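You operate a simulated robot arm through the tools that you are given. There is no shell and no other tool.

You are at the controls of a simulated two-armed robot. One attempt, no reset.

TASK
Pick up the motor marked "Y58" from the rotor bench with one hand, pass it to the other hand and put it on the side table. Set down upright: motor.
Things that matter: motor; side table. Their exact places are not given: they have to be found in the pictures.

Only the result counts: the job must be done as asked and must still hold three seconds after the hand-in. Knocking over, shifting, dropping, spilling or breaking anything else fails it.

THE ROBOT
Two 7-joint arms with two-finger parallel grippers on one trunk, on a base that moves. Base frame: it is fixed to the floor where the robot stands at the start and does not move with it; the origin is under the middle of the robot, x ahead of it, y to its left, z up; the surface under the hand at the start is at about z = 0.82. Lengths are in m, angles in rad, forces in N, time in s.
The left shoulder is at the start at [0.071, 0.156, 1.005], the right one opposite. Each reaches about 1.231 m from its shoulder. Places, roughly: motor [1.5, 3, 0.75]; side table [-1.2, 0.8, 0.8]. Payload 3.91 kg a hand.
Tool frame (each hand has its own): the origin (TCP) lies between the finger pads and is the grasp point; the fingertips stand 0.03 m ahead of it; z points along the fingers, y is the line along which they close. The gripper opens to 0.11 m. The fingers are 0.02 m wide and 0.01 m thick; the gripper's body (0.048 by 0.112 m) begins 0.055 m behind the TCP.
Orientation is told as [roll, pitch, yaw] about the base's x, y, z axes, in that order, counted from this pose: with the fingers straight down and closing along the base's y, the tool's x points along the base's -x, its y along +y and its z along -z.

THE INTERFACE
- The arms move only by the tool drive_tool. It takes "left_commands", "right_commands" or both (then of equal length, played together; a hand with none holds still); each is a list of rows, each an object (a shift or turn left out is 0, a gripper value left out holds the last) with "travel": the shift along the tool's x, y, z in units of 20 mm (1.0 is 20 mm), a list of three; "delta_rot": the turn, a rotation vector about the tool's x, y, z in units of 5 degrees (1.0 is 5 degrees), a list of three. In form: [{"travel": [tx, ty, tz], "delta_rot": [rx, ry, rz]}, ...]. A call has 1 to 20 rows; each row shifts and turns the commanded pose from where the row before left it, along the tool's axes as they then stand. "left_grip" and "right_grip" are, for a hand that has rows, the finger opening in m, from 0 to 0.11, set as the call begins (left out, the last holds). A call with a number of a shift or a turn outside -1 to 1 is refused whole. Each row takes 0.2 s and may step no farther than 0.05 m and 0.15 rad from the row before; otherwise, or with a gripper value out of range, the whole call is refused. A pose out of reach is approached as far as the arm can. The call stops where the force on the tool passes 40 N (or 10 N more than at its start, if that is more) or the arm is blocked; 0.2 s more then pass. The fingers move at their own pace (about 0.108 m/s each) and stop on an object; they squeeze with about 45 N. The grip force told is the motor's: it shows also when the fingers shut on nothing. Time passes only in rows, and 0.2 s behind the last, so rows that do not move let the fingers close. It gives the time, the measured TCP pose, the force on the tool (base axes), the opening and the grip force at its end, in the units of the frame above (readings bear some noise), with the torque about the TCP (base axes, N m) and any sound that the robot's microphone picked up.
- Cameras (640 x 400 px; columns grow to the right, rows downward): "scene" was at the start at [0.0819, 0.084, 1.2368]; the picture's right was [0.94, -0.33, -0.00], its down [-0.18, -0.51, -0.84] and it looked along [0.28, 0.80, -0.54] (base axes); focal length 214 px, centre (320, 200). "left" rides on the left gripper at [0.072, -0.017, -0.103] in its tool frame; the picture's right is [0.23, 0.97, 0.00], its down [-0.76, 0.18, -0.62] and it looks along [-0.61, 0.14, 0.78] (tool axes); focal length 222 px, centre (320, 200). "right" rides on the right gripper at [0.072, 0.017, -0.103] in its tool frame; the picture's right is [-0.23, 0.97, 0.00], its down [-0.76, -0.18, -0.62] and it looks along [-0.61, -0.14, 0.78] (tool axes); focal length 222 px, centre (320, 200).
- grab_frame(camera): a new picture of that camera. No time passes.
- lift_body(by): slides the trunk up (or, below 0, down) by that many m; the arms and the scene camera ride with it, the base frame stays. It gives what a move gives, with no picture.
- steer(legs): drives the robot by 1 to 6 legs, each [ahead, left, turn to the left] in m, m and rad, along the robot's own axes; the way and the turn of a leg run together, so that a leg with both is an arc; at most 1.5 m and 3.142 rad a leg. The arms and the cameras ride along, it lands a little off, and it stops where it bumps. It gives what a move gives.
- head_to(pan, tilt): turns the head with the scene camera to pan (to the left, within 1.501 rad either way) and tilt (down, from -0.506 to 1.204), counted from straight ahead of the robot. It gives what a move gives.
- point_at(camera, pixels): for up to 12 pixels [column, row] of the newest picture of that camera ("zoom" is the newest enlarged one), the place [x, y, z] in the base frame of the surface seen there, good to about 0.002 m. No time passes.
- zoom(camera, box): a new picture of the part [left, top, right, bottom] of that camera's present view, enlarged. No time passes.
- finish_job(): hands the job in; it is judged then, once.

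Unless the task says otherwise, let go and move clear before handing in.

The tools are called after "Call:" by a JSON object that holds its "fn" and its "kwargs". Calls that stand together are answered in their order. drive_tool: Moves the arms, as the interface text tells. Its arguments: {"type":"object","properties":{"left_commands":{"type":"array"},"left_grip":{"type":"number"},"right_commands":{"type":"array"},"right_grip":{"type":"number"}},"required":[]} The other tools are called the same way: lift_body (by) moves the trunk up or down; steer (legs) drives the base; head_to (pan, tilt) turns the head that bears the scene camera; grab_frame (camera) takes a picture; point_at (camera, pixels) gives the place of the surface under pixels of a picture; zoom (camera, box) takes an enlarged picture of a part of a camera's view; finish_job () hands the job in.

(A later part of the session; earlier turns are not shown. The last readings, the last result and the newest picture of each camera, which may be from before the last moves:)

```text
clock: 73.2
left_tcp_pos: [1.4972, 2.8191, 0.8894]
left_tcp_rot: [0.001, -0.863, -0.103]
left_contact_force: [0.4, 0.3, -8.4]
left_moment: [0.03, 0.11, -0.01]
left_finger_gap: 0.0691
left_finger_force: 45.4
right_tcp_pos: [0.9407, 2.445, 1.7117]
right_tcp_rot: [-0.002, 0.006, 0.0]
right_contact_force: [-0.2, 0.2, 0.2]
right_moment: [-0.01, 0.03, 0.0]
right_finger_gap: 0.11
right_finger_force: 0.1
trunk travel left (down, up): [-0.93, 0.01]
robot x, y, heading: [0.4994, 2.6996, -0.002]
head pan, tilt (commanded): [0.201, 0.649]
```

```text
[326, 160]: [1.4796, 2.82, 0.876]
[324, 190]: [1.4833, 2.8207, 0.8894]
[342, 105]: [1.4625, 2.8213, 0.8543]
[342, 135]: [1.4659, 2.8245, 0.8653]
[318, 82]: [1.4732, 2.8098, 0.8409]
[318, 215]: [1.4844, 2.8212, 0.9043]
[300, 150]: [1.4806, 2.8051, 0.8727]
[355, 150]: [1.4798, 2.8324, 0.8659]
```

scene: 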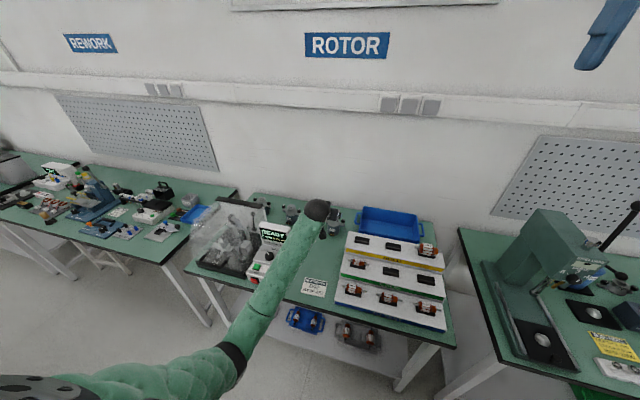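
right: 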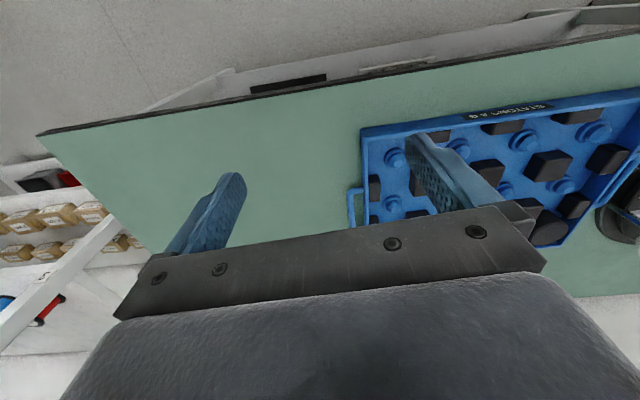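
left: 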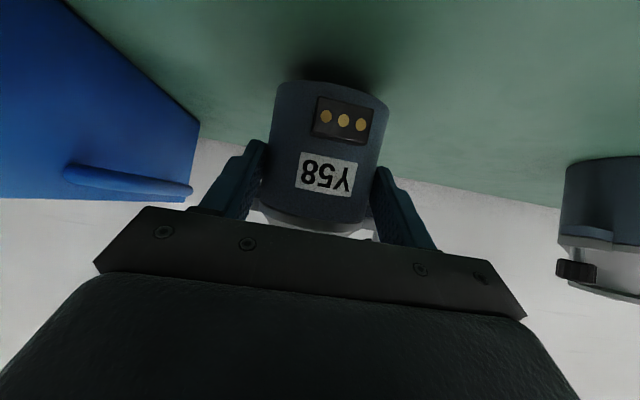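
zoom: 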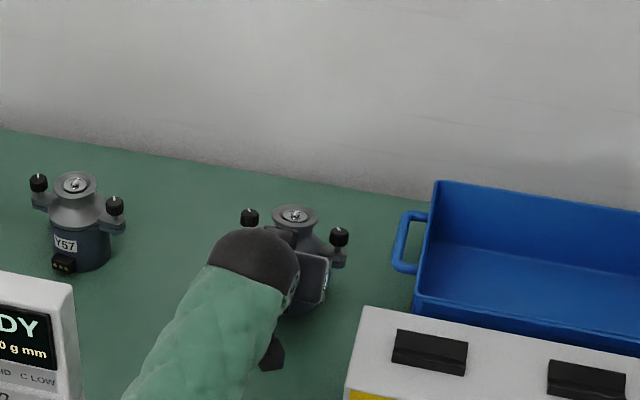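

The motor is now steady: it settled with its lugs resting on the fingers, tilted about 10° forward, and the load is a constant 8 N. That is a fork-like support, so I'll lift slowly straight up and re-check.

Call:
{"fn": "drive_tool", "kwargs": {"left_commands": [{"travel": [-0.19, 0, -0.1625]}, {"travel": [-0.38, 0, -0.325]}, {"travel": [-0.38, 0, -0.325]}, {"travel": [-0.38, 0, -0.325]}, {"travel": [-0.38, 0, -0.325]}, {"travel": [-0.38, 0, -0.325]}, {"travel": [-0.38, 0, -0.325]}, {"travel": [-0.38, 0, -0.325]}, {"travel": [-0.38, 0, -0.325]}, {"travel": [-0.38, 0, -0.325]}, {"travel": [-0.38, 0, -0.325]}, {"travel": [-0.38, 0, -0.325]}, {"travel": [-0.19, 0, -0.1625]}]}}

Call:
{"fn": "grab_frame", "kwargs": {"camera": "left"}}

Call:
{"fn": "zoom", "kwargs": {"camera": "scene", "box": [240, 150, 400, 250]}}

```text
clock: 76.0
left_tcp_pos: [1.4979, 2.8188, 1.0086]
left_tcp_rot: [0.0, -0.865, -0.104]
left_contact_force: [-0.6, -0.8, -7.1]
left_moment: [0.01, 0.1, 0.02]
left_finger_gap: 0.069
left_finger_force: 45.0
right_tcp_pos: [0.9407, 2.4444, 1.7119]
right_tcp_rot: [-0.002, 0.005, -0.001]
right_contact_force: [0.5, -0.4, -0.3]
right_moment: [0.0, 0.01, 0.03]
right_finger_gap: 0.1099
right_finger_force: 0.0
trunk travel left (down, up): [-0.93, 0.01]
robot x, y, heading: [0.4985, 2.7022, -0.003]
head pan, tilt (commanded): [0.201, 0.649]
```

```text
taken
```

left: 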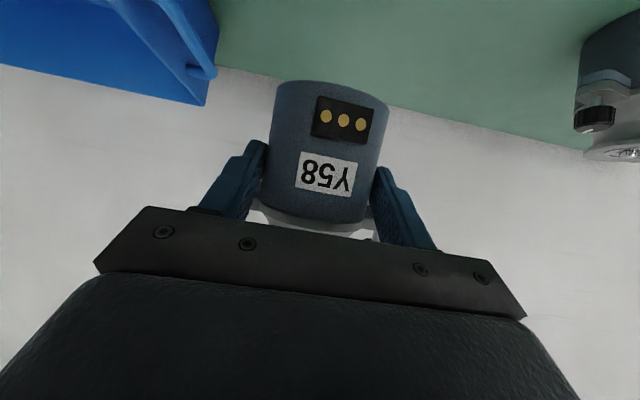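

```text
4.00 times, centred on (320, 200) of scene
```

zoom: 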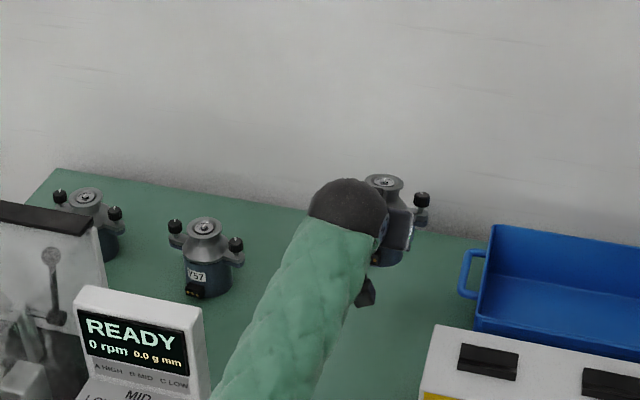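

The motor looks identical in the left view, so the grip is stable. I'll raise another 0.16 m and then back the base straight away from the bench.

Call:
{"fn": "drive_tool", "kwargs": {"left_commands": [{"travel": [-0.38, 0, -0.325]}, {"travel": [-0.57, 0, -0.4875]}, {"travel": [-0.57, 0, -0.4875]}, {"travel": [-0.57, 0, -0.4875]}, {"travel": [-0.57, 0, -0.4875]}, {"travel": [-0.57, 0, -0.4875]}, {"travel": [-0.57, 0, -0.4875]}, {"travel": [-0.57, 0, -0.4875]}, {"travel": [-0.57, 0, -0.4875]}, {"travel": [-0.57, 0, -0.4875]}, {"travel": [-0.38, 0, -0.325]}]}}

Call:
{"fn": "steer", "kwargs": {"legs": [[-0.35, 0, 0]]}}

Call:
{"fn": "grab_frame", "kwargs": {"camera": "left"}}

Call:
{"fn": "grab_frame", "kwargs": {"camera": "scene"}}

```text
clock: 78.3
left_tcp_pos: [1.497, 2.8189, 1.1639]
left_tcp_rot: [-0.001, -0.867, -0.106]
left_contact_force: [0.1, 0.0, -7.2]
left_moment: [0.01, 0.15, -0.02]
left_finger_gap: 0.069
left_finger_force: 44.9
right_tcp_pos: [0.9409, 2.4456, 1.7107]
right_tcp_rot: [-0.002, 0.007, -0.002]
right_contact_force: [0.4, 0.2, -0.6]
right_moment: [-0.03, -0.02, -0.04]
right_finger_gap: 0.11
right_finger_force: 0.0
trunk travel left (down, up): [-0.93, 0.01]
robot x, y, heading: [0.5025, 2.7045, -0.003]
head pan, tilt (commanded): [0.201, 0.649]
```

```text
clock: 80.6
left_tcp_pos: [1.1459, 2.8194, 1.1628]
left_tcp_rot: [-0.001, -0.863, -0.105]
left_contact_force: [-0.5, -0.5, -7.3]
left_moment: [-0.01, 0.13, -0.02]
left_finger_gap: 0.0694
left_finger_force: 44.7
right_tcp_pos: [0.5898, 2.4465, 1.7113]
right_tcp_rot: [-0.003, 0.004, 0.002]
right_contact_force: [0.9, 0.4, -0.3]
right_moment: [0.0, 0.01, 0.02]
right_finger_gap: 0.1101
right_finger_force: 0.1
trunk travel left (down, up): [-0.93, 0.01]
robot x, y, heading: [0.1489, 2.7008, -0.002]
head pan, tilt (commanded): [0.201, 0.649]
```

```text
taken
```

left: 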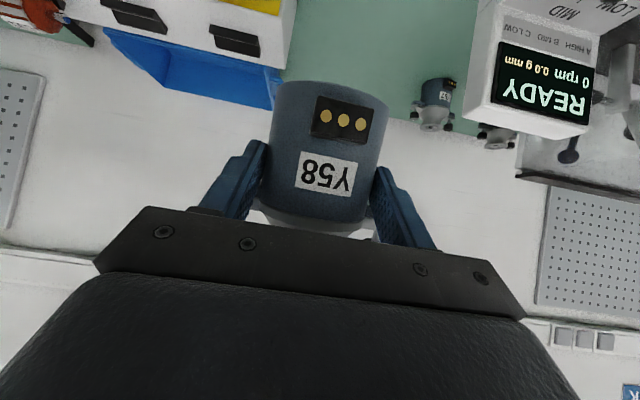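

```text
taken
```

scene: 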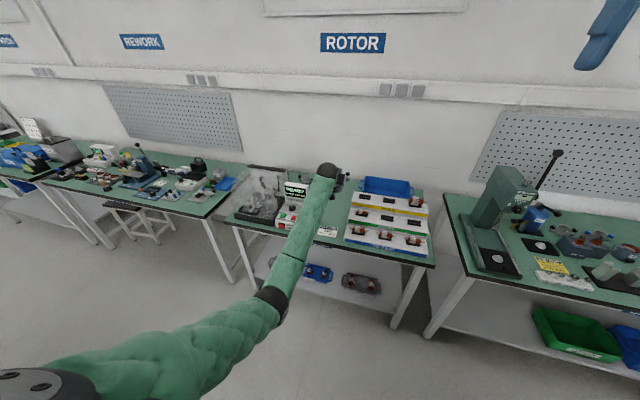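

The motor is secure and clear of the bench (left view (325,150)), with the robot at (0.15, 2.70). I'll do the hand-over in the free space in front of the robot, starting by drawing the left hand in, then rotating it to point toward the robot's right.

Call:
{"fn": "drive_tool", "kwargs": {"left_commands": [{"travel": [0.21, -0.23, -0.341]}, {"travel": [0.418, -0.46, -0.682]}, {"travel": [0.418, -0.46, -0.682]}, {"travel": [0.418, -0.46, -0.682]}, {"travel": [0.418, -0.46, -0.682]}, {"travel": [0.418, -0.46, -0.682]}, {"travel": [0.418, -0.46, -0.682]}, {"travel": [0.418, -0.46, -0.682]}, {"travel": [0.418, -0.46, -0.682]}, {"travel": [0.418, -0.46, -0.682]}, {"travel": [0.418, -0.46, -0.682]}, {"travel": [0.418, -0.46, -0.682]}, {"travel": [0.21, -0.23, -0.341]}]}}

Call:
{"fn": "drive_tool", "kwargs": {"left_commands": [{"delta_rot": [0.38, 0, 0.325]}, {"delta_rot": [0.7605, 0, 0.6494]}, {"delta_rot": [0.7605, 0, 0.6494]}, {"delta_rot": [0.7605, 0, 0.6494]}, {"delta_rot": [0.7605, 0, 0.6494]}, {"delta_rot": [0.7605, 0, 0.6494]}, {"delta_rot": [0.7605, 0, 0.6494]}, {"delta_rot": [0.7605, 0, 0.6494]}, {"delta_rot": [0.38, 0, 0.325]}]}}

Call:
{"fn": "grab_frame", "kwargs": {"camera": "left"}}

Call:
{"fn": "grab_frame", "kwargs": {"camera": "scene"}}

```text
clock: 83.4
left_tcp_pos: [0.9443, 2.7277, 1.1937]
left_tcp_rot: [0.0, -0.867, -0.105]
left_contact_force: [-0.6, -0.1, -6.7]
left_moment: [-0.01, 0.12, -0.01]
left_finger_gap: 0.0692
left_finger_force: 45.0
right_tcp_pos: [0.5886, 2.4448, 1.7112]
right_tcp_rot: [-0.002, 0.005, 0.0]
right_contact_force: [0.6, 0.0, 1.1]
right_moment: [0.0, 0.02, 0.02]
right_finger_gap: 0.1098
right_finger_force: 0.1
trunk travel left (down, up): [-0.93, 0.01]
robot x, y, heading: [0.1502, 2.7023, -0.002]
head pan, tilt (commanded): [0.201, 0.649]
```

```text
clock: 85.4
left_tcp_pos: [0.9451, 2.7294, 1.1931]
left_tcp_rot: [0.0, -0.865, -0.805]
left_contact_force: [1.2, 0.5, -6.8]
left_moment: [0.08, 0.1, 0.0]
left_finger_gap: 0.069
left_finger_force: 45.3
right_tcp_pos: [0.5888, 2.446, 1.7112]
right_tcp_rot: [-0.001, 0.005, 0.001]
right_contact_force: [-0.3, 0.1, -1.0]
right_moment: [0.02, 0.01, -0.02]
right_finger_gap: 0.1101
right_finger_force: 0.0
trunk travel left (down, up): [-0.93, 0.01]
robot x, y, heading: [0.1488, 2.7024, -0.003]
head pan, tilt (commanded): [0.201, 0.649]
```

```text
taken
```

left: 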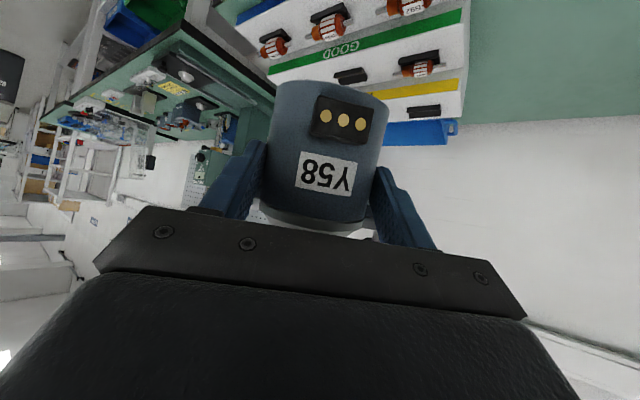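

```text
taken
```

scene: 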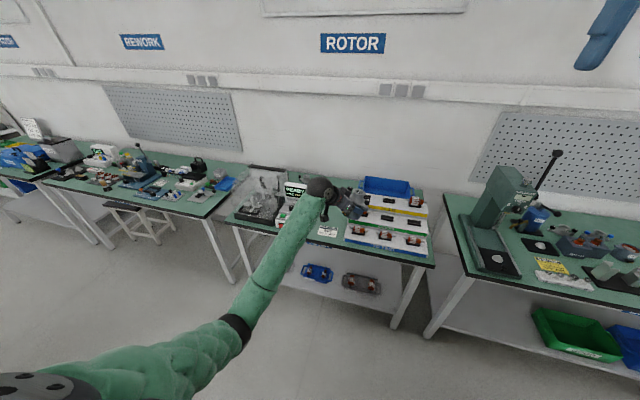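

The yaw is halfway and the motor still looks unchanged. I'll finish the left yaw to -90°, pitch it so that the motor stands upright, and pull it in, while lowering the right hand into position on the robot's right.

Call:
{"fn": "drive_tool", "kwargs": {"left_commands": [{"delta_rot": [0.38, 0, 0.325]}, {"delta_rot": [0.7605, 0, 0.6494]}, {"delta_rot": [0.7605, 0, 0.6494]}, {"delta_rot": [0.7605, 0, 0.6494]}, {"delta_rot": [0.7605, 0, 0.6494]}, {"delta_rot": [0.7605, 0, 0.6494]}, {"delta_rot": [0.7605, 0, 0.6494]}, {"delta_rot": [0.7605, 0, 0.6494]}, {"delta_rot": [0.7605, 0, 0.6494]}, {"delta_rot": [0.21, 0, 0.18]}, {"delta_rot": [0, -0.7, 0]}, {"delta_rot": [0, -0.7, 0]}, {"delta_rot": [0, -0.7, 0]}, {"travel": [0, -0.5, 0]}, {"travel": [0, -1, 0]}, {"travel": [0, -1, 0]}, {"travel": [0, -1, 0]}, {"travel": [0, -1, 0]}, {"travel": [0, -1, 0]}, {"travel": [0, -0.5, 0]}], "right_commands": [{"travel": [-0.525, -0.11, 1]}, {"travel": [-0.525, -0.11, 1]}, {"travel": [-0.525, -0.11, 1]}, {"travel": [-0.525, -0.11, 1]}, {"travel": [-0.525, -0.11, 1]}, {"travel": [-0.525, -0.11, 1]}, {"travel": [-0.525, -0.11, 1]}, {"travel": [-0.525, -0.11, 1]}, {"travel": [-0.525, -0.11, 1]}, {"travel": [-0.525, -0.11, 1]}, {"travel": [-0.525, -0.11, 1]}, {"travel": [-0.525, -0.11, 1]}, {"travel": [-0.525, -0.11, 1]}, {"travel": [-0.525, -0.11, 1]}, {"travel": [-0.525, -0.11, 1]}, {"travel": [-0.525, -0.11, 1]}, {"travel": [-0.525, -0.11, 1]}, {"travel": [-0.525, -0.11, 1]}, {"travel": [-0.525, -0.11, 1]}, {"travel": [-0.525, -0.11, 1]}]}}

Call:
{"fn": "head_to", "kwargs": {"pan": 0.0, "tilt": 0.75}}

Call:
{"fn": "grab_frame", "kwargs": {"camera": "scene"}}

Call:
{"fn": "grab_frame", "kwargs": {"camera": "left"}}

```text
clock: 89.6
left_tcp_pos: [0.824, 2.7271, 1.1933]
left_tcp_rot: [0.003, -1.045, -1.571]
left_contact_force: [-0.1, -0.4, -7.5]
left_moment: [0.11, -0.01, 0.03]
left_finger_gap: 0.0693
left_finger_force: 45.0
right_tcp_pos: [0.7974, 2.4004, 1.3115]
right_tcp_rot: [-0.003, 0.002, 0.001]
right_contact_force: [0.3, 0.1, 0.4]
right_moment: [0.0, -0.01, -0.03]
right_finger_gap: 0.11
right_finger_force: 0.1
trunk travel left (down, up): [-0.93, 0.01]
robot x, y, heading: [0.1476, 2.7018, -0.005]
head pan, tilt (commanded): [0.201, 0.649]
```

```text
clock: 90.4
left_tcp_pos: [0.8255, 2.728, 1.192]
left_tcp_rot: [0.004, -1.046, -1.571]
left_contact_force: [-0.2, 0.7, -6.9]
left_moment: [0.12, -0.01, 0.0]
left_finger_gap: 0.0691
left_finger_force: 44.6
right_tcp_pos: [0.7958, 2.4016, 1.3106]
right_tcp_rot: [-0.001, 0.005, 0.0]
right_contact_force: [-0.7, -0.2, -0.1]
right_moment: [0.02, -0.03, 0.0]
right_finger_gap: 0.1101
right_finger_force: 0.2
trunk travel left (down, up): [-0.93, 0.01]
robot x, y, heading: [0.1493, 2.7022, -0.006]
head pan, tilt (commanded): [0.0, 0.75]
```

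```text
taken
```

scene: 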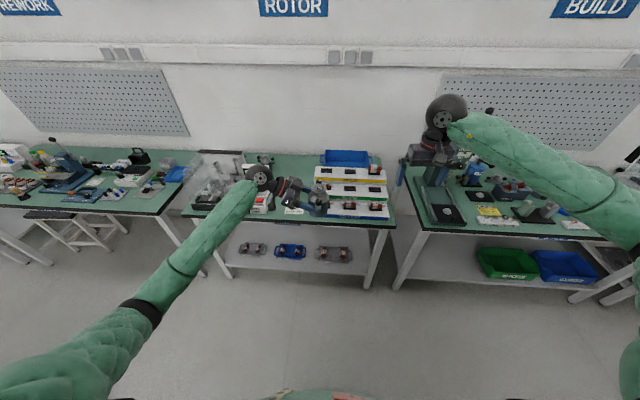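

```text
taken
```

left: 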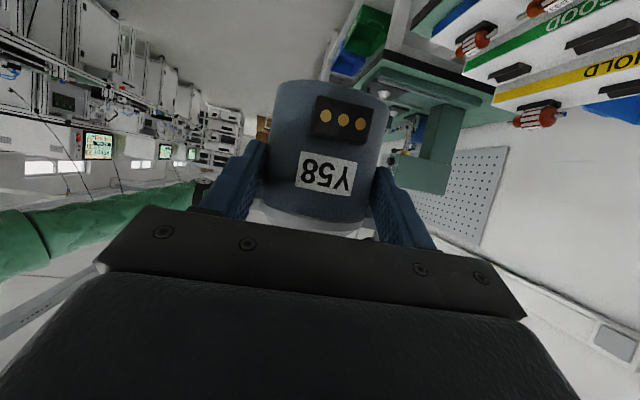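

Left hand now points to the robot's right with the motor roughly upright. I'll rotate the right hand: yaw +90°, then pitch it so the fingers point left, about 12° below horizontal.

Call:
{"fn": "drive_tool", "kwargs": {"right_commands": [{"delta_rot": [0, 0, -1]}, {"delta_rot": [0, 0, -1]}, {"delta_rot": [0, 0, -1]}, {"delta_rot": [0, 0, -1]}, {"delta_rot": [0, 0, -1]}, {"delta_rot": [0, 0, -1]}, {"delta_rot": [0, 0, -1]}, {"delta_rot": [0, 0, -1]}, {"delta_rot": [0, 0, -1]}, {"delta_rot": [0, 0, -1]}, {"delta_rot": [0, 0, -1]}, {"delta_rot": [0, 0, -1]}, {"delta_rot": [0, 0, -1]}, {"delta_rot": [0, 0, -1]}, {"delta_rot": [0, 0, -1]}, {"delta_rot": [0, 0, -1]}, {"delta_rot": [0, 0, -1]}, {"delta_rot": [0, 0, -1]}]}}

Call:
{"fn": "drive_tool", "kwargs": {"right_commands": [{"delta_rot": [0, -1, 0]}, {"delta_rot": [0, -1, 0]}, {"delta_rot": [0, -1, 0]}, {"delta_rot": [0, -1, 0]}, {"delta_rot": [0, -1, 0]}, {"delta_rot": [0, -1, 0]}, {"delta_rot": [0, -1, 0]}, {"delta_rot": [0, -1, 0]}, {"delta_rot": [0, -1, 0]}, {"delta_rot": [0, -1, 0]}, {"delta_rot": [0, -1, 0]}, {"delta_rot": [0, -1, 0]}, {"delta_rot": [0, -1, 0]}, {"delta_rot": [0, -1, 0]}, {"delta_rot": [0, -1, 0]}, {"delta_rot": [0, -0.6, 0]}]}}

Call:
{"fn": "grab_frame", "kwargs": {"camera": "scene"}}

Call:
{"fn": "grab_frame", "kwargs": {"camera": "right"}}

```text
clock: 94.2
left_tcp_pos: [0.8238, 2.7307, 1.1924]
left_tcp_rot: [0.004, -1.047, -1.572]
left_contact_force: [-0.2, 0.5, -7.7]
left_moment: [0.16, 0.04, 0.04]
left_finger_gap: 0.069
left_finger_force: 45.4
right_tcp_pos: [0.7679, 2.4454, 1.2882]
right_tcp_rot: [-0.002, 0.007, 0.993]
right_contact_force: [0.4, 0.7, -1.4]
right_moment: [-0.02, 0.01, -0.01]
right_finger_gap: 0.1102
right_finger_force: 0.0
right hand out of reach, approached as far as the arm can: row 11, 12, 13, 14, 15, 16, 17, 18
trunk travel left (down, up): [-0.93, 0.01]
robot x, y, heading: [0.1449, 2.7029, 0.0]
head pan, tilt (commanded): [0.0, 0.75]
```

```text
clock: 97.6
left_tcp_pos: [0.8251, 2.7289, 1.1943]
left_tcp_rot: [0.003, -1.046, -1.572]
left_contact_force: [-0.3, 0.2, -7.1]
left_moment: [0.16, 0.0, 0.0]
left_finger_gap: 0.0694
left_finger_force: 44.7
right_tcp_pos: [0.7486, 2.4422, 1.2812]
right_tcp_rot: [-0.063, -0.815, 1.022]
right_contact_force: [-0.3, 0.5, 0.4]
right_moment: [-0.02, -0.03, 0.0]
right_finger_gap: 0.1097
right_finger_force: 0.0
right hand out of reach, approached as far as the arm can: row 2, 4, 5, 7, 10, 11, 13
trunk travel left (down, up): [-0.93, 0.01]
robot x, y, heading: [0.1507, 2.6984, -0.007]
head pan, tilt (commanded): [0.0, 0.75]
```

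```text
taken
```

scene: 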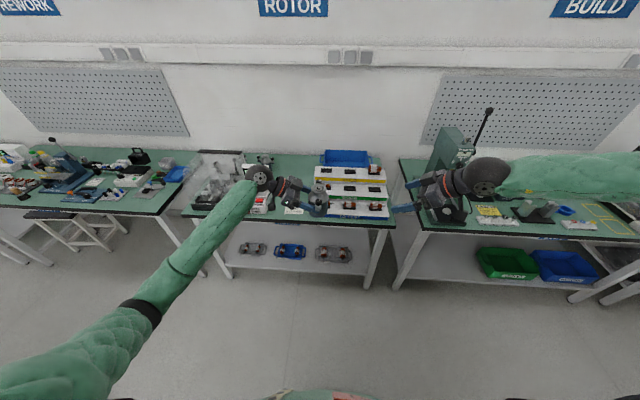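

```text
taken
```

right: 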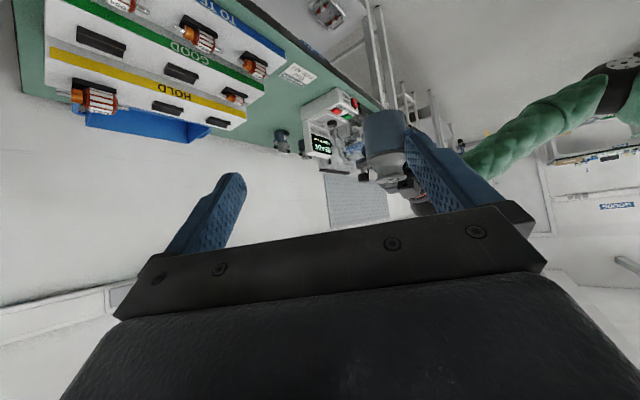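

The right arm stopped short of the commanded orientation (now pitch -0.815, yaw 1.02). I'll give it a few still rows to see whether it keeps converging.

Call:
{"fn": "drive_tool", "kwargs": {"right_commands": [{"travel": [0, 0, 0]}, {"travel": [0, 0, 0]}, {"travel": [0, 0, 0]}]}}

```text
clock: 98.4
left_tcp_pos: [0.824, 2.7292, 1.1941]
left_tcp_rot: [0.004, -1.047, -1.571]
left_contact_force: [-0.2, -0.8, -6.8]
left_moment: [0.18, 0.02, 0.02]
left_finger_gap: 0.0691
left_finger_force: 44.6
right_tcp_pos: [0.7492, 2.444, 1.2818]
right_tcp_rot: [-0.062, -0.813, 1.021]
right_contact_force: [-0.1, 0.4, 0.5]
right_moment: [0.0, -0.02, 0.08]
right_finger_gap: 0.11
right_finger_force: 0.0
trunk travel left (down, up): [-0.93, 0.01]
robot x, y, heading: [0.1512, 2.7045, -0.005]
head pan, tilt (commanded): [0.0, 0.75]
```

It settled there without further error. I'll continue the yaw from this tilted pose, as worked for the left hand.

Call:
{"fn": "drive_tool", "kwargs": {"right_commands": [{"delta_rot": [-0.727, 0, -0.687]}, {"delta_rot": [-0.727, 0, -0.687]}, {"delta_rot": [-0.727, 0, -0.687]}, {"delta_rot": [-0.727, 0, -0.687]}, {"delta_rot": [-0.727, 0, -0.687]}, {"delta_rot": [-0.727, 0, -0.687]}]}}

Call:
{"fn": "grab_frame", "kwargs": {"camera": "scene"}}

```text
clock: 99.8
left_tcp_pos: [0.8256, 2.7302, 1.193]
left_tcp_rot: [0.0, -1.046, -1.57]
left_contact_force: [0.2, 1.1, -7.7]
left_moment: [0.18, -0.01, 0.03]
left_finger_gap: 0.0694
left_finger_force: 44.8
right_tcp_pos: [0.6779, 2.6195, 1.2139]
right_tcp_rot: [-0.065, -0.793, 1.541]
right_contact_force: [1.2, 0.0, -0.3]
right_moment: [-0.03, 0.02, 0.0]
right_finger_gap: 0.1101
right_finger_force: 0.0
right hand out of reach, approached as far as the arm can: row 1, 2, 3, 4, 5, 6
trunk travel left (down, up): [-0.93, 0.01]
robot x, y, heading: [0.1517, 2.7029, -0.0]
head pan, tilt (commanded): [0.0, 0.75]
```

```text
taken
```

scene: 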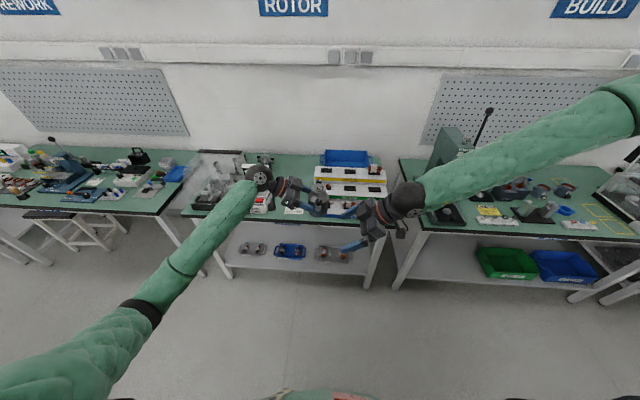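

The right arm compromised by shifting its position about 0.18 m, so facing the other hand is at its limit. I'll change plan: bring the right hand along the lug axis, pointing forward-left with the knob passing between its fingers, which is a natural pose. First I'll back the right hand away carefully.

Call:
{"fn": "drive_tool", "kwargs": {"right_commands": [{"travel": [0.5, 0, -0.5]}, {"travel": [0.7, 0, -0.71]}, {"travel": [0.7, 0, -0.71]}, {"travel": [0.7, 0, -0.71]}]}}

Call:
{"fn": "grab_frame", "kwargs": {"camera": "scene"}}

```text
clock: 100.8
left_tcp_pos: [0.8241, 2.7284, 1.1938]
left_tcp_rot: [0.004, -1.045, -1.571]
left_contact_force: [1.0, 0.1, -6.9]
left_moment: [0.15, -0.02, 0.0]
left_finger_gap: 0.0691
left_finger_force: 45.6
right_tcp_pos: [0.6442, 2.5961, 1.1936]
right_tcp_rot: [-0.056, -0.791, 1.541]
right_contact_force: [0.2, -0.1, 0.1]
right_moment: [0.02, -0.01, -0.03]
right_finger_gap: 0.1099
right_finger_force: 0.0
right hand out of reach, approached as far as the arm can: row 1, 2, 3, 4
trunk travel left (down, up): [-0.93, 0.01]
robot x, y, heading: [0.1471, 2.7024, -0.002]
head pan, tilt (commanded): [0.0, 0.75]
```

```text
taken
```

scene: 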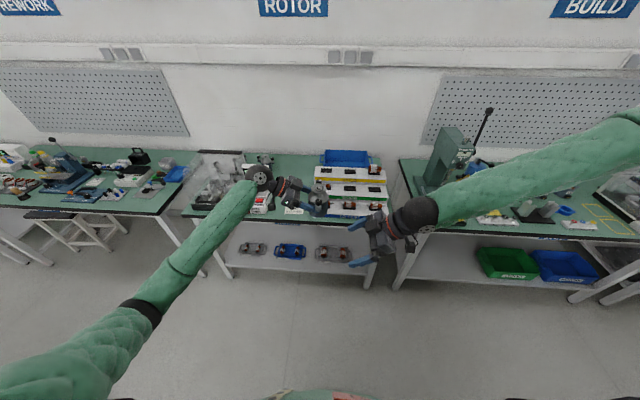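

It is moving away safely but still at its limit. I'll turn its yaw back toward about +0.5 rad, which should bring it back into easy reach.

Call:
{"fn": "drive_tool", "kwargs": {"right_commands": [{"delta_rot": [0.711, 0, 0.703]}, {"delta_rot": [0.711, 0, 0.703]}, {"delta_rot": [0.711, 0, 0.703]}, {"delta_rot": [0.711, 0, 0.703]}, {"delta_rot": [0.711, 0, 0.703]}, {"delta_rot": [0.711, 0, 0.703]}, {"delta_rot": [0.711, 0, 0.703]}, {"delta_rot": [0.711, 0, 0.703]}]}}

Call:
{"fn": "grab_frame", "kwargs": {"camera": "scene"}}

```text
clock: 102.6
left_tcp_pos: [0.824, 2.729, 1.1928]
left_tcp_rot: [0.001, -1.047, -1.569]
left_contact_force: [0.3, 0.4, -7.6]
left_moment: [0.15, 0.02, 0.01]
left_finger_gap: 0.0692
left_finger_force: 45.0
right_tcp_pos: [0.6708, 2.5978, 1.1817]
right_tcp_rot: [-0.035, -0.815, 0.833]
right_contact_force: [0.4, -0.9, 0.6]
right_moment: [-0.01, -0.02, -0.02]
right_finger_gap: 0.1102
right_finger_force: 0.0
right hand out of reach, approached as far as the arm can: row 5, 6, 7, 8
trunk travel left (down, up): [-0.93, 0.01]
robot x, y, heading: [0.1437, 2.6995, -0.002]
head pan, tilt (commanded): [0.0, 0.75]
```

```text
taken
```

scene: 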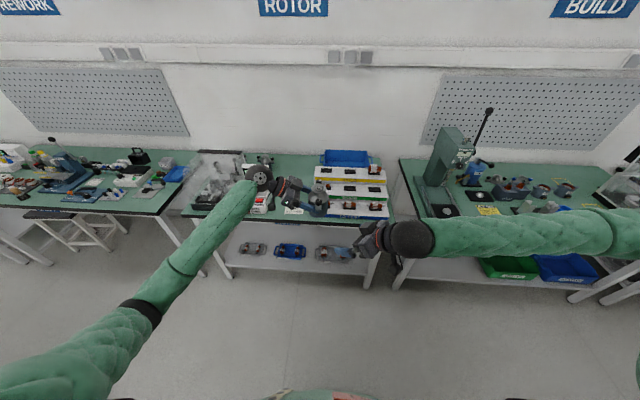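

The right wrist is just too close to its shoulder. I'll move the right hand forward and to the right, keeping about 0.2 m from the motor.

Call:
{"fn": "drive_tool", "kwargs": {"right_commands": [{"travel": [-0.333, -0.959, -0.23]}, {"travel": [-0.333, -0.959, -0.23]}, {"travel": [-0.333, -0.959, -0.23]}, {"travel": [-0.333, -0.959, -0.23]}, {"travel": [-0.333, -0.959, -0.23]}, {"travel": [-0.333, -0.959, -0.23]}, {"travel": [-0.333, -0.959, -0.23]}, {"travel": [-0.333, -0.959, -0.23]}, {"travel": [-0.333, -0.959, -0.23]}, {"travel": [-0.333, -0.959, -0.23]}]}}

Call:
{"fn": "grab_frame", "kwargs": {"camera": "scene"}}

```text
clock: 104.8
left_tcp_pos: [0.8256, 2.7283, 1.193]
left_tcp_rot: [0.003, -1.045, -1.571]
left_contact_force: [0.2, -0.2, -7.4]
left_moment: [0.15, 0.02, 0.0]
left_finger_gap: 0.069
left_finger_force: 45.3
right_tcp_pos: [0.8174, 2.4754, 1.2659]
right_tcp_rot: [-0.039, -0.815, 0.837]
right_contact_force: [0.9, 0.2, -0.5]
right_moment: [-0.05, -0.01, 0.02]
right_finger_gap: 0.11
right_finger_force: 0.0
trunk travel left (down, up): [-0.93, 0.01]
robot x, y, heading: [0.1472, 2.7036, 0.001]
head pan, tilt (commanded): [0.0, 0.75]
```

```text
taken
```

scene: 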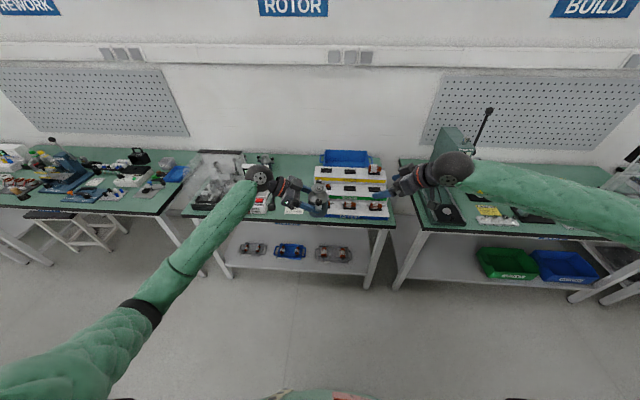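

Both arms are in reach again. I'll turn the left hand to yaw -60° and move it a little forward, while setting the right hand to yaw +30° and 15° below horizontal. The right hand then points along the lug axis.

Call:
{"fn": "drive_tool", "kwargs": {"left_commands": [{"delta_rot": [-0.8654, 0, -0.501]}, {"delta_rot": [-0.8654, 0, -0.501]}, {"delta_rot": [-0.8654, 0, -0.501]}, {"delta_rot": [-0.8654, 0, -0.501]}, {"delta_rot": [-0.8654, 0, -0.501]}, {"delta_rot": [-0.8654, 0, -0.501]}, {"travel": [-0.279, 0.683, 0.4815]}, {"travel": [-0.279, 0.683, 0.4815]}, {"travel": [-0.279, 0.683, 0.4815]}, {"travel": [-0.279, 0.683, 0.4815]}, {"travel": [-0.279, 0.683, 0.4815]}, {"travel": [-0.279, 0.683, 0.4815]}, {"travel": [-0.279, 0.683, 0.4815]}, {"travel": [-0.279, 0.683, 0.4815]}, {"travel": [-0.279, 0.683, 0.4815]}, {"travel": [-0.279, 0.683, 0.4815]}], "right_commands": [{"delta_rot": [0.655, 0, 0.617]}, {"delta_rot": [0.655, 0, 0.617]}, {"delta_rot": [0.655, 0, 0.617]}, {"delta_rot": [0.655, 0, 0.617]}, {"delta_rot": [0, -0.943, 0]}, {"delta_rot": [0, -0.943, 0]}, {"delta_rot": [0, -0.943, 0]}, {"delta_rot": [0, -0.943, 0]}, {"delta_rot": [0, -0.943, 0]}, {"delta_rot": [0, -0.943, 0]}, {"travel": [0, 0, 0]}, {"travel": [0, 0, 0]}, {"travel": [0, 0, 0]}, {"travel": [0, 0, 0]}, {"travel": [0, 0, 0]}, {"travel": [0, 0, 0]}]}}

Call:
{"fn": "grab_frame", "kwargs": {"camera": "scene"}}

Call:
{"fn": "grab_frame", "kwargs": {"camera": "right"}}

Call:
{"fn": "grab_frame", "kwargs": {"camera": "left"}}

```text
clock: 108.2
left_tcp_pos: [0.9988, 2.7013, 1.193]
left_tcp_rot: [0.003, -1.047, -1.047]
left_contact_force: [0.6, -1.2, -7.1]
left_moment: [0.1, 0.08, -0.01]
left_finger_gap: 0.0691
left_finger_force: 45.4
right_tcp_pos: [0.8179, 2.4762, 1.2651]
right_tcp_rot: [-0.092, -1.316, 0.588]
right_contact_force: [1.0, 0.4, -0.7]
right_moment: [-0.01, 0.02, 0.03]
right_finger_gap: 0.11
right_finger_force: 0.1
trunk travel left (down, up): [-0.93, 0.01]
robot x, y, heading: [0.1452, 2.704, -0.004]
head pan, tilt (commanded): [0.0, 0.75]
```

```text
taken
```

scene: 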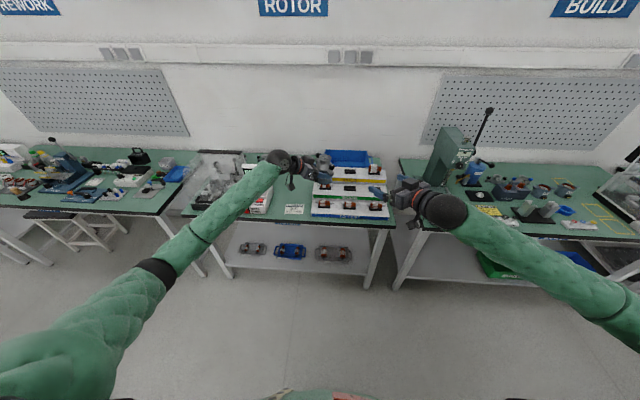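

```text
taken
```

right: 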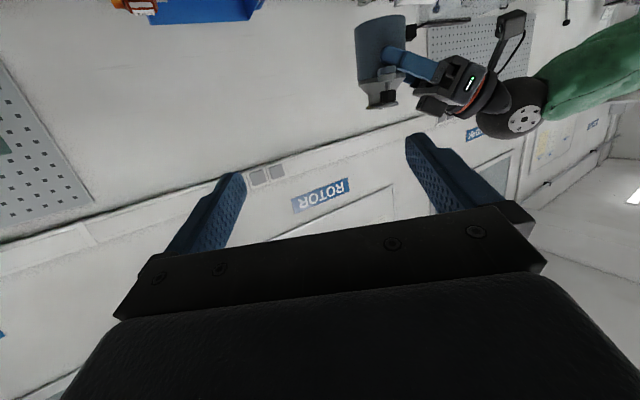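

```text
taken
```

left: 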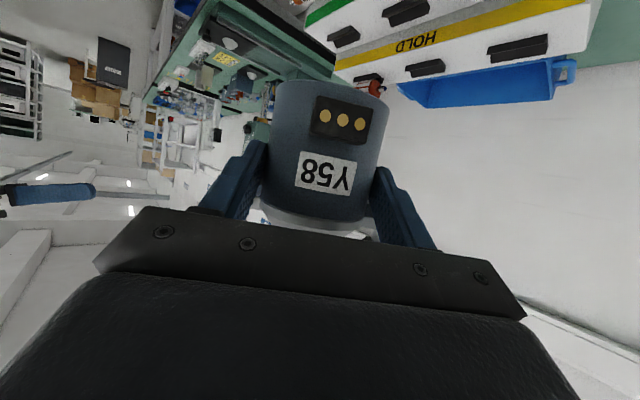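

Both hands are at the intended angles: the right fingers point along (0.85, 0.46, -0.25), close to the lug axis at 30°. I'll measure the held motor's flange, neck and knobs from the scene camera.

Call:
{"fn": "zoom", "kwargs": {"camera": "scene", "box": [264, 130, 424, 230]}}

Call:
{"fn": "zoom", "kwargs": {"camera": "scene", "box": [296, 145, 344, 190]}}

```text
4.00 times, centred on (344, 180) of scene
```

zoom: 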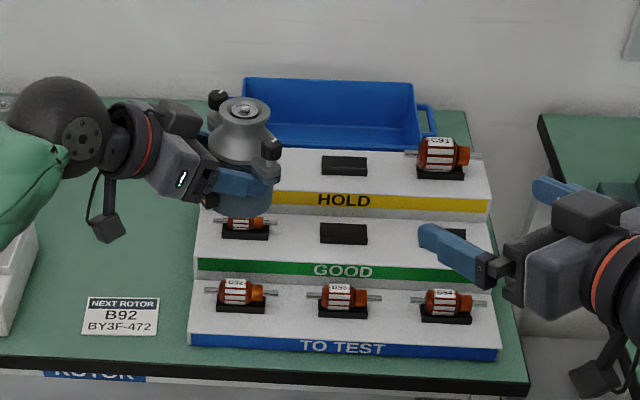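

```text
8.89 times, centred on (320, 168) of scene
```

zoom: 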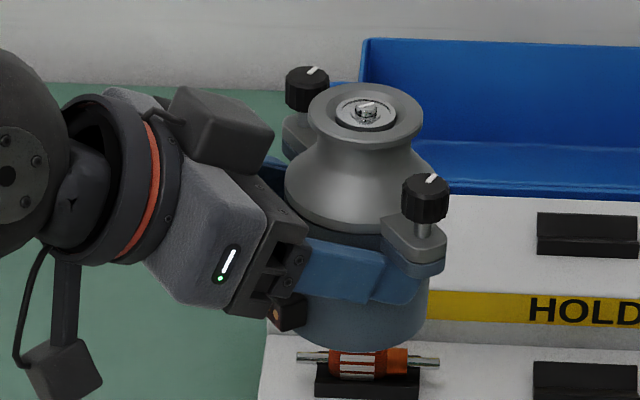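

Excellent view: the lugs sit directly on the left fingers and the motor is nearly upright. I'll measure the flange, the neck and both knobs in this zoom.

Call:
{"fn": "point_at", "kwargs": {"camera": "zoom", "pixels": [[366, 90], [312, 112], [420, 112], [366, 138], [366, 120], [366, 160], [350, 175], [366, 205], [300, 75], [425, 180], [425, 205], [330, 150]]}}

Call:
{"fn": "point_at", "kwargs": {"camera": "zoom", "pixels": [[315, 93], [415, 97], [335, 133], [398, 133], [390, 170], [405, 160], [330, 165], [420, 250], [365, 225], [310, 320], [425, 320], [365, 345]]}}

```text
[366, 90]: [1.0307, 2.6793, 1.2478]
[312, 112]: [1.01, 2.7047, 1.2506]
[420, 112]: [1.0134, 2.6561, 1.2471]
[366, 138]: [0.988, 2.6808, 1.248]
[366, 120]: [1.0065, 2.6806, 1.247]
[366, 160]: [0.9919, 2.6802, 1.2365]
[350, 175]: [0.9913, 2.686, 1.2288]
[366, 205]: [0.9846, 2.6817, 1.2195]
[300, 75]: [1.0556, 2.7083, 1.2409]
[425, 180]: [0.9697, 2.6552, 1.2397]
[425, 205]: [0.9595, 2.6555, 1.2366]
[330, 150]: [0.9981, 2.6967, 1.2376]
```

```text
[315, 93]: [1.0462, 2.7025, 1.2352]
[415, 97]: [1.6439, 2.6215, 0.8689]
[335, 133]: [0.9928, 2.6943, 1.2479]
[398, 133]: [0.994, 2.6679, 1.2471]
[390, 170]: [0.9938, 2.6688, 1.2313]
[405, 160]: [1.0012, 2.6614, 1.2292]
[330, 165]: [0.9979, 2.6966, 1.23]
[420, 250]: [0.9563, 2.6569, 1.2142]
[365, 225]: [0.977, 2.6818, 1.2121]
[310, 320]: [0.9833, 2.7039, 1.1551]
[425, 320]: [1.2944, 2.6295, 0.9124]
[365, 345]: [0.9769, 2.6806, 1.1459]
```

The neck is too short for the 20 mm wide fingers to lock into, so I'd rather do the hand-over just above the side table, where any slip is harmless. I'll draw the left hand back in for travel, keeping the right hand well away from the motor.

Call:
{"fn": "drive_tool", "kwargs": {"left_commands": [{"travel": [0.19, -0.337, -0.326]}, {"travel": [0.377, -0.674, -0.6515]}, {"travel": [0.377, -0.674, -0.6515]}, {"travel": [0.377, -0.674, -0.6515]}, {"travel": [0.377, -0.674, -0.6515]}, {"travel": [0.377, -0.674, -0.6515]}, {"travel": [0.377, -0.674, -0.6515]}, {"travel": [0.377, -0.674, -0.6515]}, {"travel": [0.377, -0.674, -0.6515]}, {"travel": [0.377, -0.674, -0.6515]}, {"travel": [0.19, -0.337, -0.326]}]}}

Call:
{"fn": "head_to", "kwargs": {"pan": -1.2, "tilt": 0.6}}

Call:
{"fn": "grab_frame", "kwargs": {"camera": "scene"}}

Call:
{"fn": "grab_frame", "kwargs": {"camera": "left"}}

```text
clock: 110.6
left_tcp_pos: [0.8059, 2.7641, 1.1934]
left_tcp_rot: [0.004, -1.048, -1.05]
left_contact_force: [-0.1, -0.1, -7.2]
left_moment: [0.13, 0.08, 0.0]
left_finger_gap: 0.0689
left_finger_force: 44.8
right_tcp_pos: [0.8153, 2.4758, 1.2663]
right_tcp_rot: [-0.097, -1.316, 0.589]
right_contact_force: [-0.2, 0.2, -0.5]
right_moment: [0.02, 0.04, -0.03]
right_finger_gap: 0.1099
right_finger_force: 0.1
trunk travel left (down, up): [-0.93, 0.01]
robot x, y, heading: [0.1477, 2.7021, 0.0]
head pan, tilt (commanded): [0.0, 0.75]
```

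```text
clock: 112.0
left_tcp_pos: [0.8067, 2.7635, 1.1934]
left_tcp_rot: [0.002, -1.046, -1.047]
left_contact_force: [0.3, 0.3, -7.9]
left_moment: [0.14, 0.08, 0.01]
left_finger_gap: 0.069
left_finger_force: 45.0
right_tcp_pos: [0.8163, 2.4766, 1.266]
right_tcp_rot: [-0.098, -1.316, 0.588]
right_contact_force: [-0.5, 0.1, 0.3]
right_moment: [-0.04, 0.02, -0.02]
right_finger_gap: 0.1099
right_finger_force: 0.1
trunk travel left (down, up): [-0.93, 0.01]
robot x, y, heading: [0.1485, 2.702, -0.001]
head pan, tilt (commanded): [-1.201, 0.6]
```

```text
taken
```

scene: 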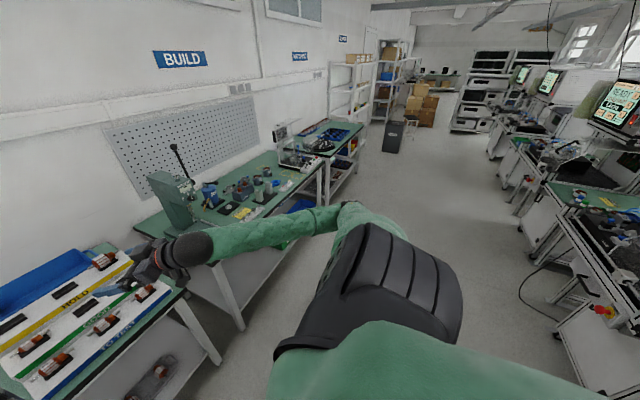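

```text
taken
```

left: 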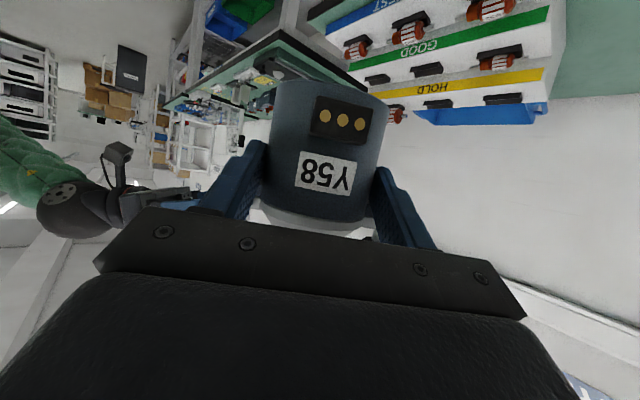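

The right elbow sticks out toward the BUILD bench (around (340,210)). I'll measure it before translating right.

Call:
{"fn": "point_at", "kwargs": {"camera": "scene", "pixels": [[215, 245], [270, 232], [320, 218], [350, 205], [390, 225], [178, 145], [165, 185], [300, 160], [620, 290], [590, 200], [520, 150]]}}

Call:
{"fn": "zoom", "kwargs": {"camera": "scene", "box": [480, 80, 640, 330]}}

```text
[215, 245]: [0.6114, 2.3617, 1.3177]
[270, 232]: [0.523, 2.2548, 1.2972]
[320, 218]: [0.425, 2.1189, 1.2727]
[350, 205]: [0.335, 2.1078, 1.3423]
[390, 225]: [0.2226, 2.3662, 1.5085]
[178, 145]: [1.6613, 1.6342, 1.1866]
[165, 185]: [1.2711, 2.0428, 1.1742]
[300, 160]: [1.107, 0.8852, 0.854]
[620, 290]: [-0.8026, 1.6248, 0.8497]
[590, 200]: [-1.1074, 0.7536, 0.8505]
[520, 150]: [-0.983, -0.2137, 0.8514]
```

```text
1.60 times, centred on (560, 205) of scene
```

zoom: 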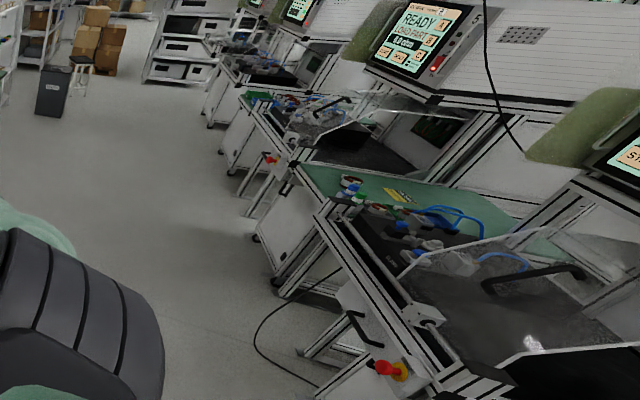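

The right elbow is at x≈0.34–0.42 and z≈1.3, clear of the bench. The side table appears as a green surface at about (-1.1, 0.75, 0.85), between two machines. I'll drive back along the proven corridor (x≈0.26) to y≈1.1.

Call:
{"fn": "steer", "kwargs": {"legs": [[0.11, -0.2, 0], [0, -1.3, 0], [-0.2, -0.12, 0]]}}

Call:
{"fn": "grab_frame", "kwargs": {"camera": "scene"}}

Call:
{"fn": "grab_frame", "kwargs": {"camera": "left"}}

```text
clock: 121.2
left_tcp_pos: [0.7111, 1.133, 1.1921]
left_tcp_rot: [0.002, -1.048, -1.051]
left_contact_force: [-1.0, 0.6, -6.2]
left_moment: [0.13, 0.05, 0.01]
left_finger_gap: 0.0691
left_finger_force: 45.0
right_tcp_pos: [0.719, 0.8443, 1.2656]
right_tcp_rot: [-0.098, -1.317, 0.586]
right_contact_force: [-0.1, 0.0, -0.1]
right_moment: [0.0, 0.0, 0.02]
right_finger_gap: 0.11
right_finger_force: 0.0
trunk travel left (down, up): [-0.93, 0.01]
robot x, y, heading: [0.0506, 1.0724, -0.012]
head pan, tilt (commanded): [-1.201, 0.6]
```

```text
taken
```

scene: 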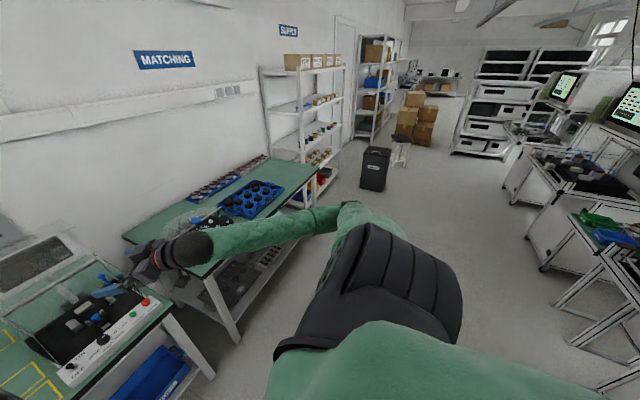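

```text
taken
```

left: 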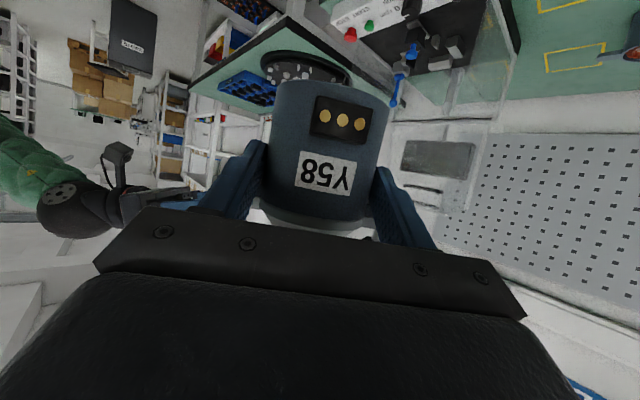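

The motor is still steady. I'll turn the base left by 90° in place and look toward the side table.

Call:
{"fn": "steer", "kwargs": {"legs": [[0, 0, 1.58]]}}

Call:
{"fn": "head_to", "kwargs": {"pan": 1.4, "tilt": 0.6}}

Call:
{"fn": "grab_frame", "kwargs": {"camera": "scene"}}

```text
clock: 125.5
left_tcp_pos: [-0.0192, 1.7306, 1.1935]
left_tcp_rot: [0.003, -1.047, 0.538]
left_contact_force: [0.5, -0.2, -7.6]
left_moment: [-0.11, 0.12, 0.02]
left_finger_gap: 0.0692
left_finger_force: 45.0
right_tcp_pos: [0.2696, 1.7446, 1.2661]
right_tcp_rot: [-0.097, -1.314, 2.175]
right_contact_force: [-0.4, -0.8, -1.7]
right_moment: [0.01, 0.03, -0.01]
right_finger_gap: 0.1099
right_finger_force: 0.0
trunk travel left (down, up): [-0.93, 0.01]
robot x, y, heading: [0.0531, 1.0711, 1.589]
head pan, tilt (commanded): [-1.201, 0.6]
```

```text
clock: 127.8
left_tcp_pos: [-0.0188, 1.7314, 1.1931]
left_tcp_rot: [0.002, -1.048, 0.537]
left_contact_force: [-0.3, -0.5, -7.7]
left_moment: [-0.08, 0.13, -0.01]
left_finger_gap: 0.0692
left_finger_force: 45.1
right_tcp_pos: [0.2681, 1.7448, 1.2667]
right_tcp_rot: [-0.097, -1.317, 2.175]
right_contact_force: [0.6, 0.0, -0.3]
right_moment: [-0.01, 0.01, -0.03]
right_finger_gap: 0.1098
right_finger_force: 0.1
trunk travel left (down, up): [-0.93, 0.01]
robot x, y, heading: [0.0523, 1.0728, 1.583]
head pan, tilt (commanded): [1.4, 0.6]
```

```text
taken
```

scene: 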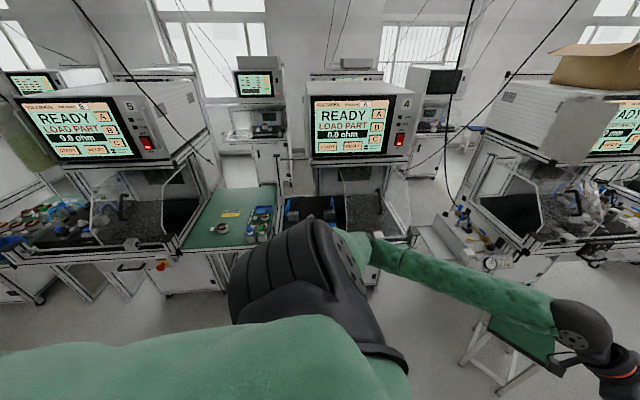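

The side table is the green top at (230,218), between the two READY stations. I'll zoom in and measure it.

Call:
{"fn": "zoom", "kwargs": {"camera": "scene", "box": [130, 160, 310, 290]}}

Call:
{"fn": "point_at", "kwargs": {"camera": "scene", "pixels": [[215, 195], [270, 195], [245, 240], [190, 245], [200, 225], [240, 205], [222, 230], [252, 240], [260, 220], [180, 250], [232, 190], [275, 215]]}}

```text
3.08 times, centred on (220, 225) of scene
```

zoom: 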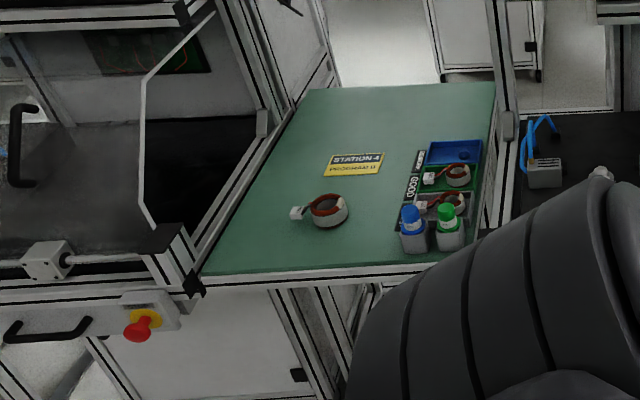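

```text
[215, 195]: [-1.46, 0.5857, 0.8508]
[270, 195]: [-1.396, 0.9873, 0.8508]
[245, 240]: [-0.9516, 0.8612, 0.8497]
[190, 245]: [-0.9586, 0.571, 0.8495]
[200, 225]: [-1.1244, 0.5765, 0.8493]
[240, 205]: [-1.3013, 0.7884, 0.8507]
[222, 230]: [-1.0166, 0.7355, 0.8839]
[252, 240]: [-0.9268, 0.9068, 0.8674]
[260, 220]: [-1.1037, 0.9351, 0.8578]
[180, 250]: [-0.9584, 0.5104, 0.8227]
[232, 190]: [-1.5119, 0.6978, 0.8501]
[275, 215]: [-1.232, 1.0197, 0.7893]
```

The side table top is at z=0.85, spanning about x -0.93 to -1.6 and y 0.54 to 1.0. A coil sits at (-1.02, 0.74), a card at (-1.2, 0.76), and bottles and bins along y>0.86; the area around (-1.38, 0.70) is free. I'll sidestep away from the machines and turn to face the table.

Call:
{"fn": "steer", "kwargs": {"legs": [[0, -0.13, 0], [0, 0, 1.555]]}}

Call:
{"fn": "head_to", "kwargs": {"pan": 0.1, "tilt": 0.5}}

Call:
{"fn": "grab_frame", "kwargs": {"camera": "scene"}}

Call:
{"fn": "grab_frame", "kwargs": {"camera": "left"}}

```text
clock: 132.9
left_tcp_pos: [-0.4761, 1.0196, 1.1919]
left_tcp_rot: [0.005, -1.047, 2.087]
left_contact_force: [-0.5, 0.7, -7.9]
left_moment: [-0.12, -0.09, -0.01]
left_finger_gap: 0.0692
left_finger_force: 44.8
right_tcp_pos: [-0.4834, 1.3067, 1.2671]
right_tcp_rot: [-0.098, -1.316, -2.56]
right_contact_force: [0.4, 0.4, -0.5]
right_moment: [0.02, 0.01, 0.01]
right_finger_gap: 0.11
right_finger_force: 0.1
trunk travel left (down, up): [-0.93, 0.01]
robot x, y, heading: [0.1826, 1.0738, 3.134]
head pan, tilt (commanded): [1.4, 0.6]
```

```text
clock: 134.3
left_tcp_pos: [-0.4759, 1.0181, 1.1924]
left_tcp_rot: [0.002, -1.046, 2.087]
left_contact_force: [0.8, -0.9, -7.3]
left_moment: [-0.13, -0.07, 0.0]
left_finger_gap: 0.0694
left_finger_force: 44.8
right_tcp_pos: [-0.4831, 1.307, 1.2666]
right_tcp_rot: [-0.098, -1.316, -2.56]
right_contact_force: [-0.5, -0.7, 0.0]
right_moment: [0.0, 0.01, -0.01]
right_finger_gap: 0.11
right_finger_force: 0.0
trunk travel left (down, up): [-0.93, 0.01]
robot x, y, heading: [0.1848, 1.076, 3.135]
head pan, tilt (commanded): [0.099, 0.499]
```

```text
taken
```

scene: 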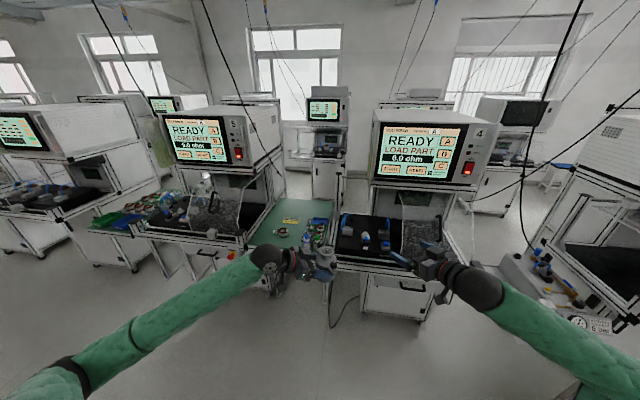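

```text
taken
```

left: 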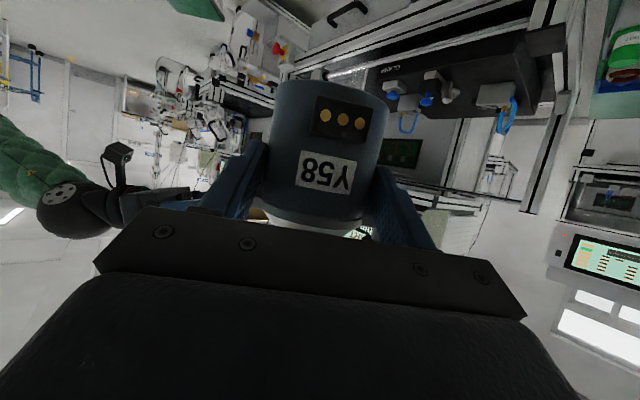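

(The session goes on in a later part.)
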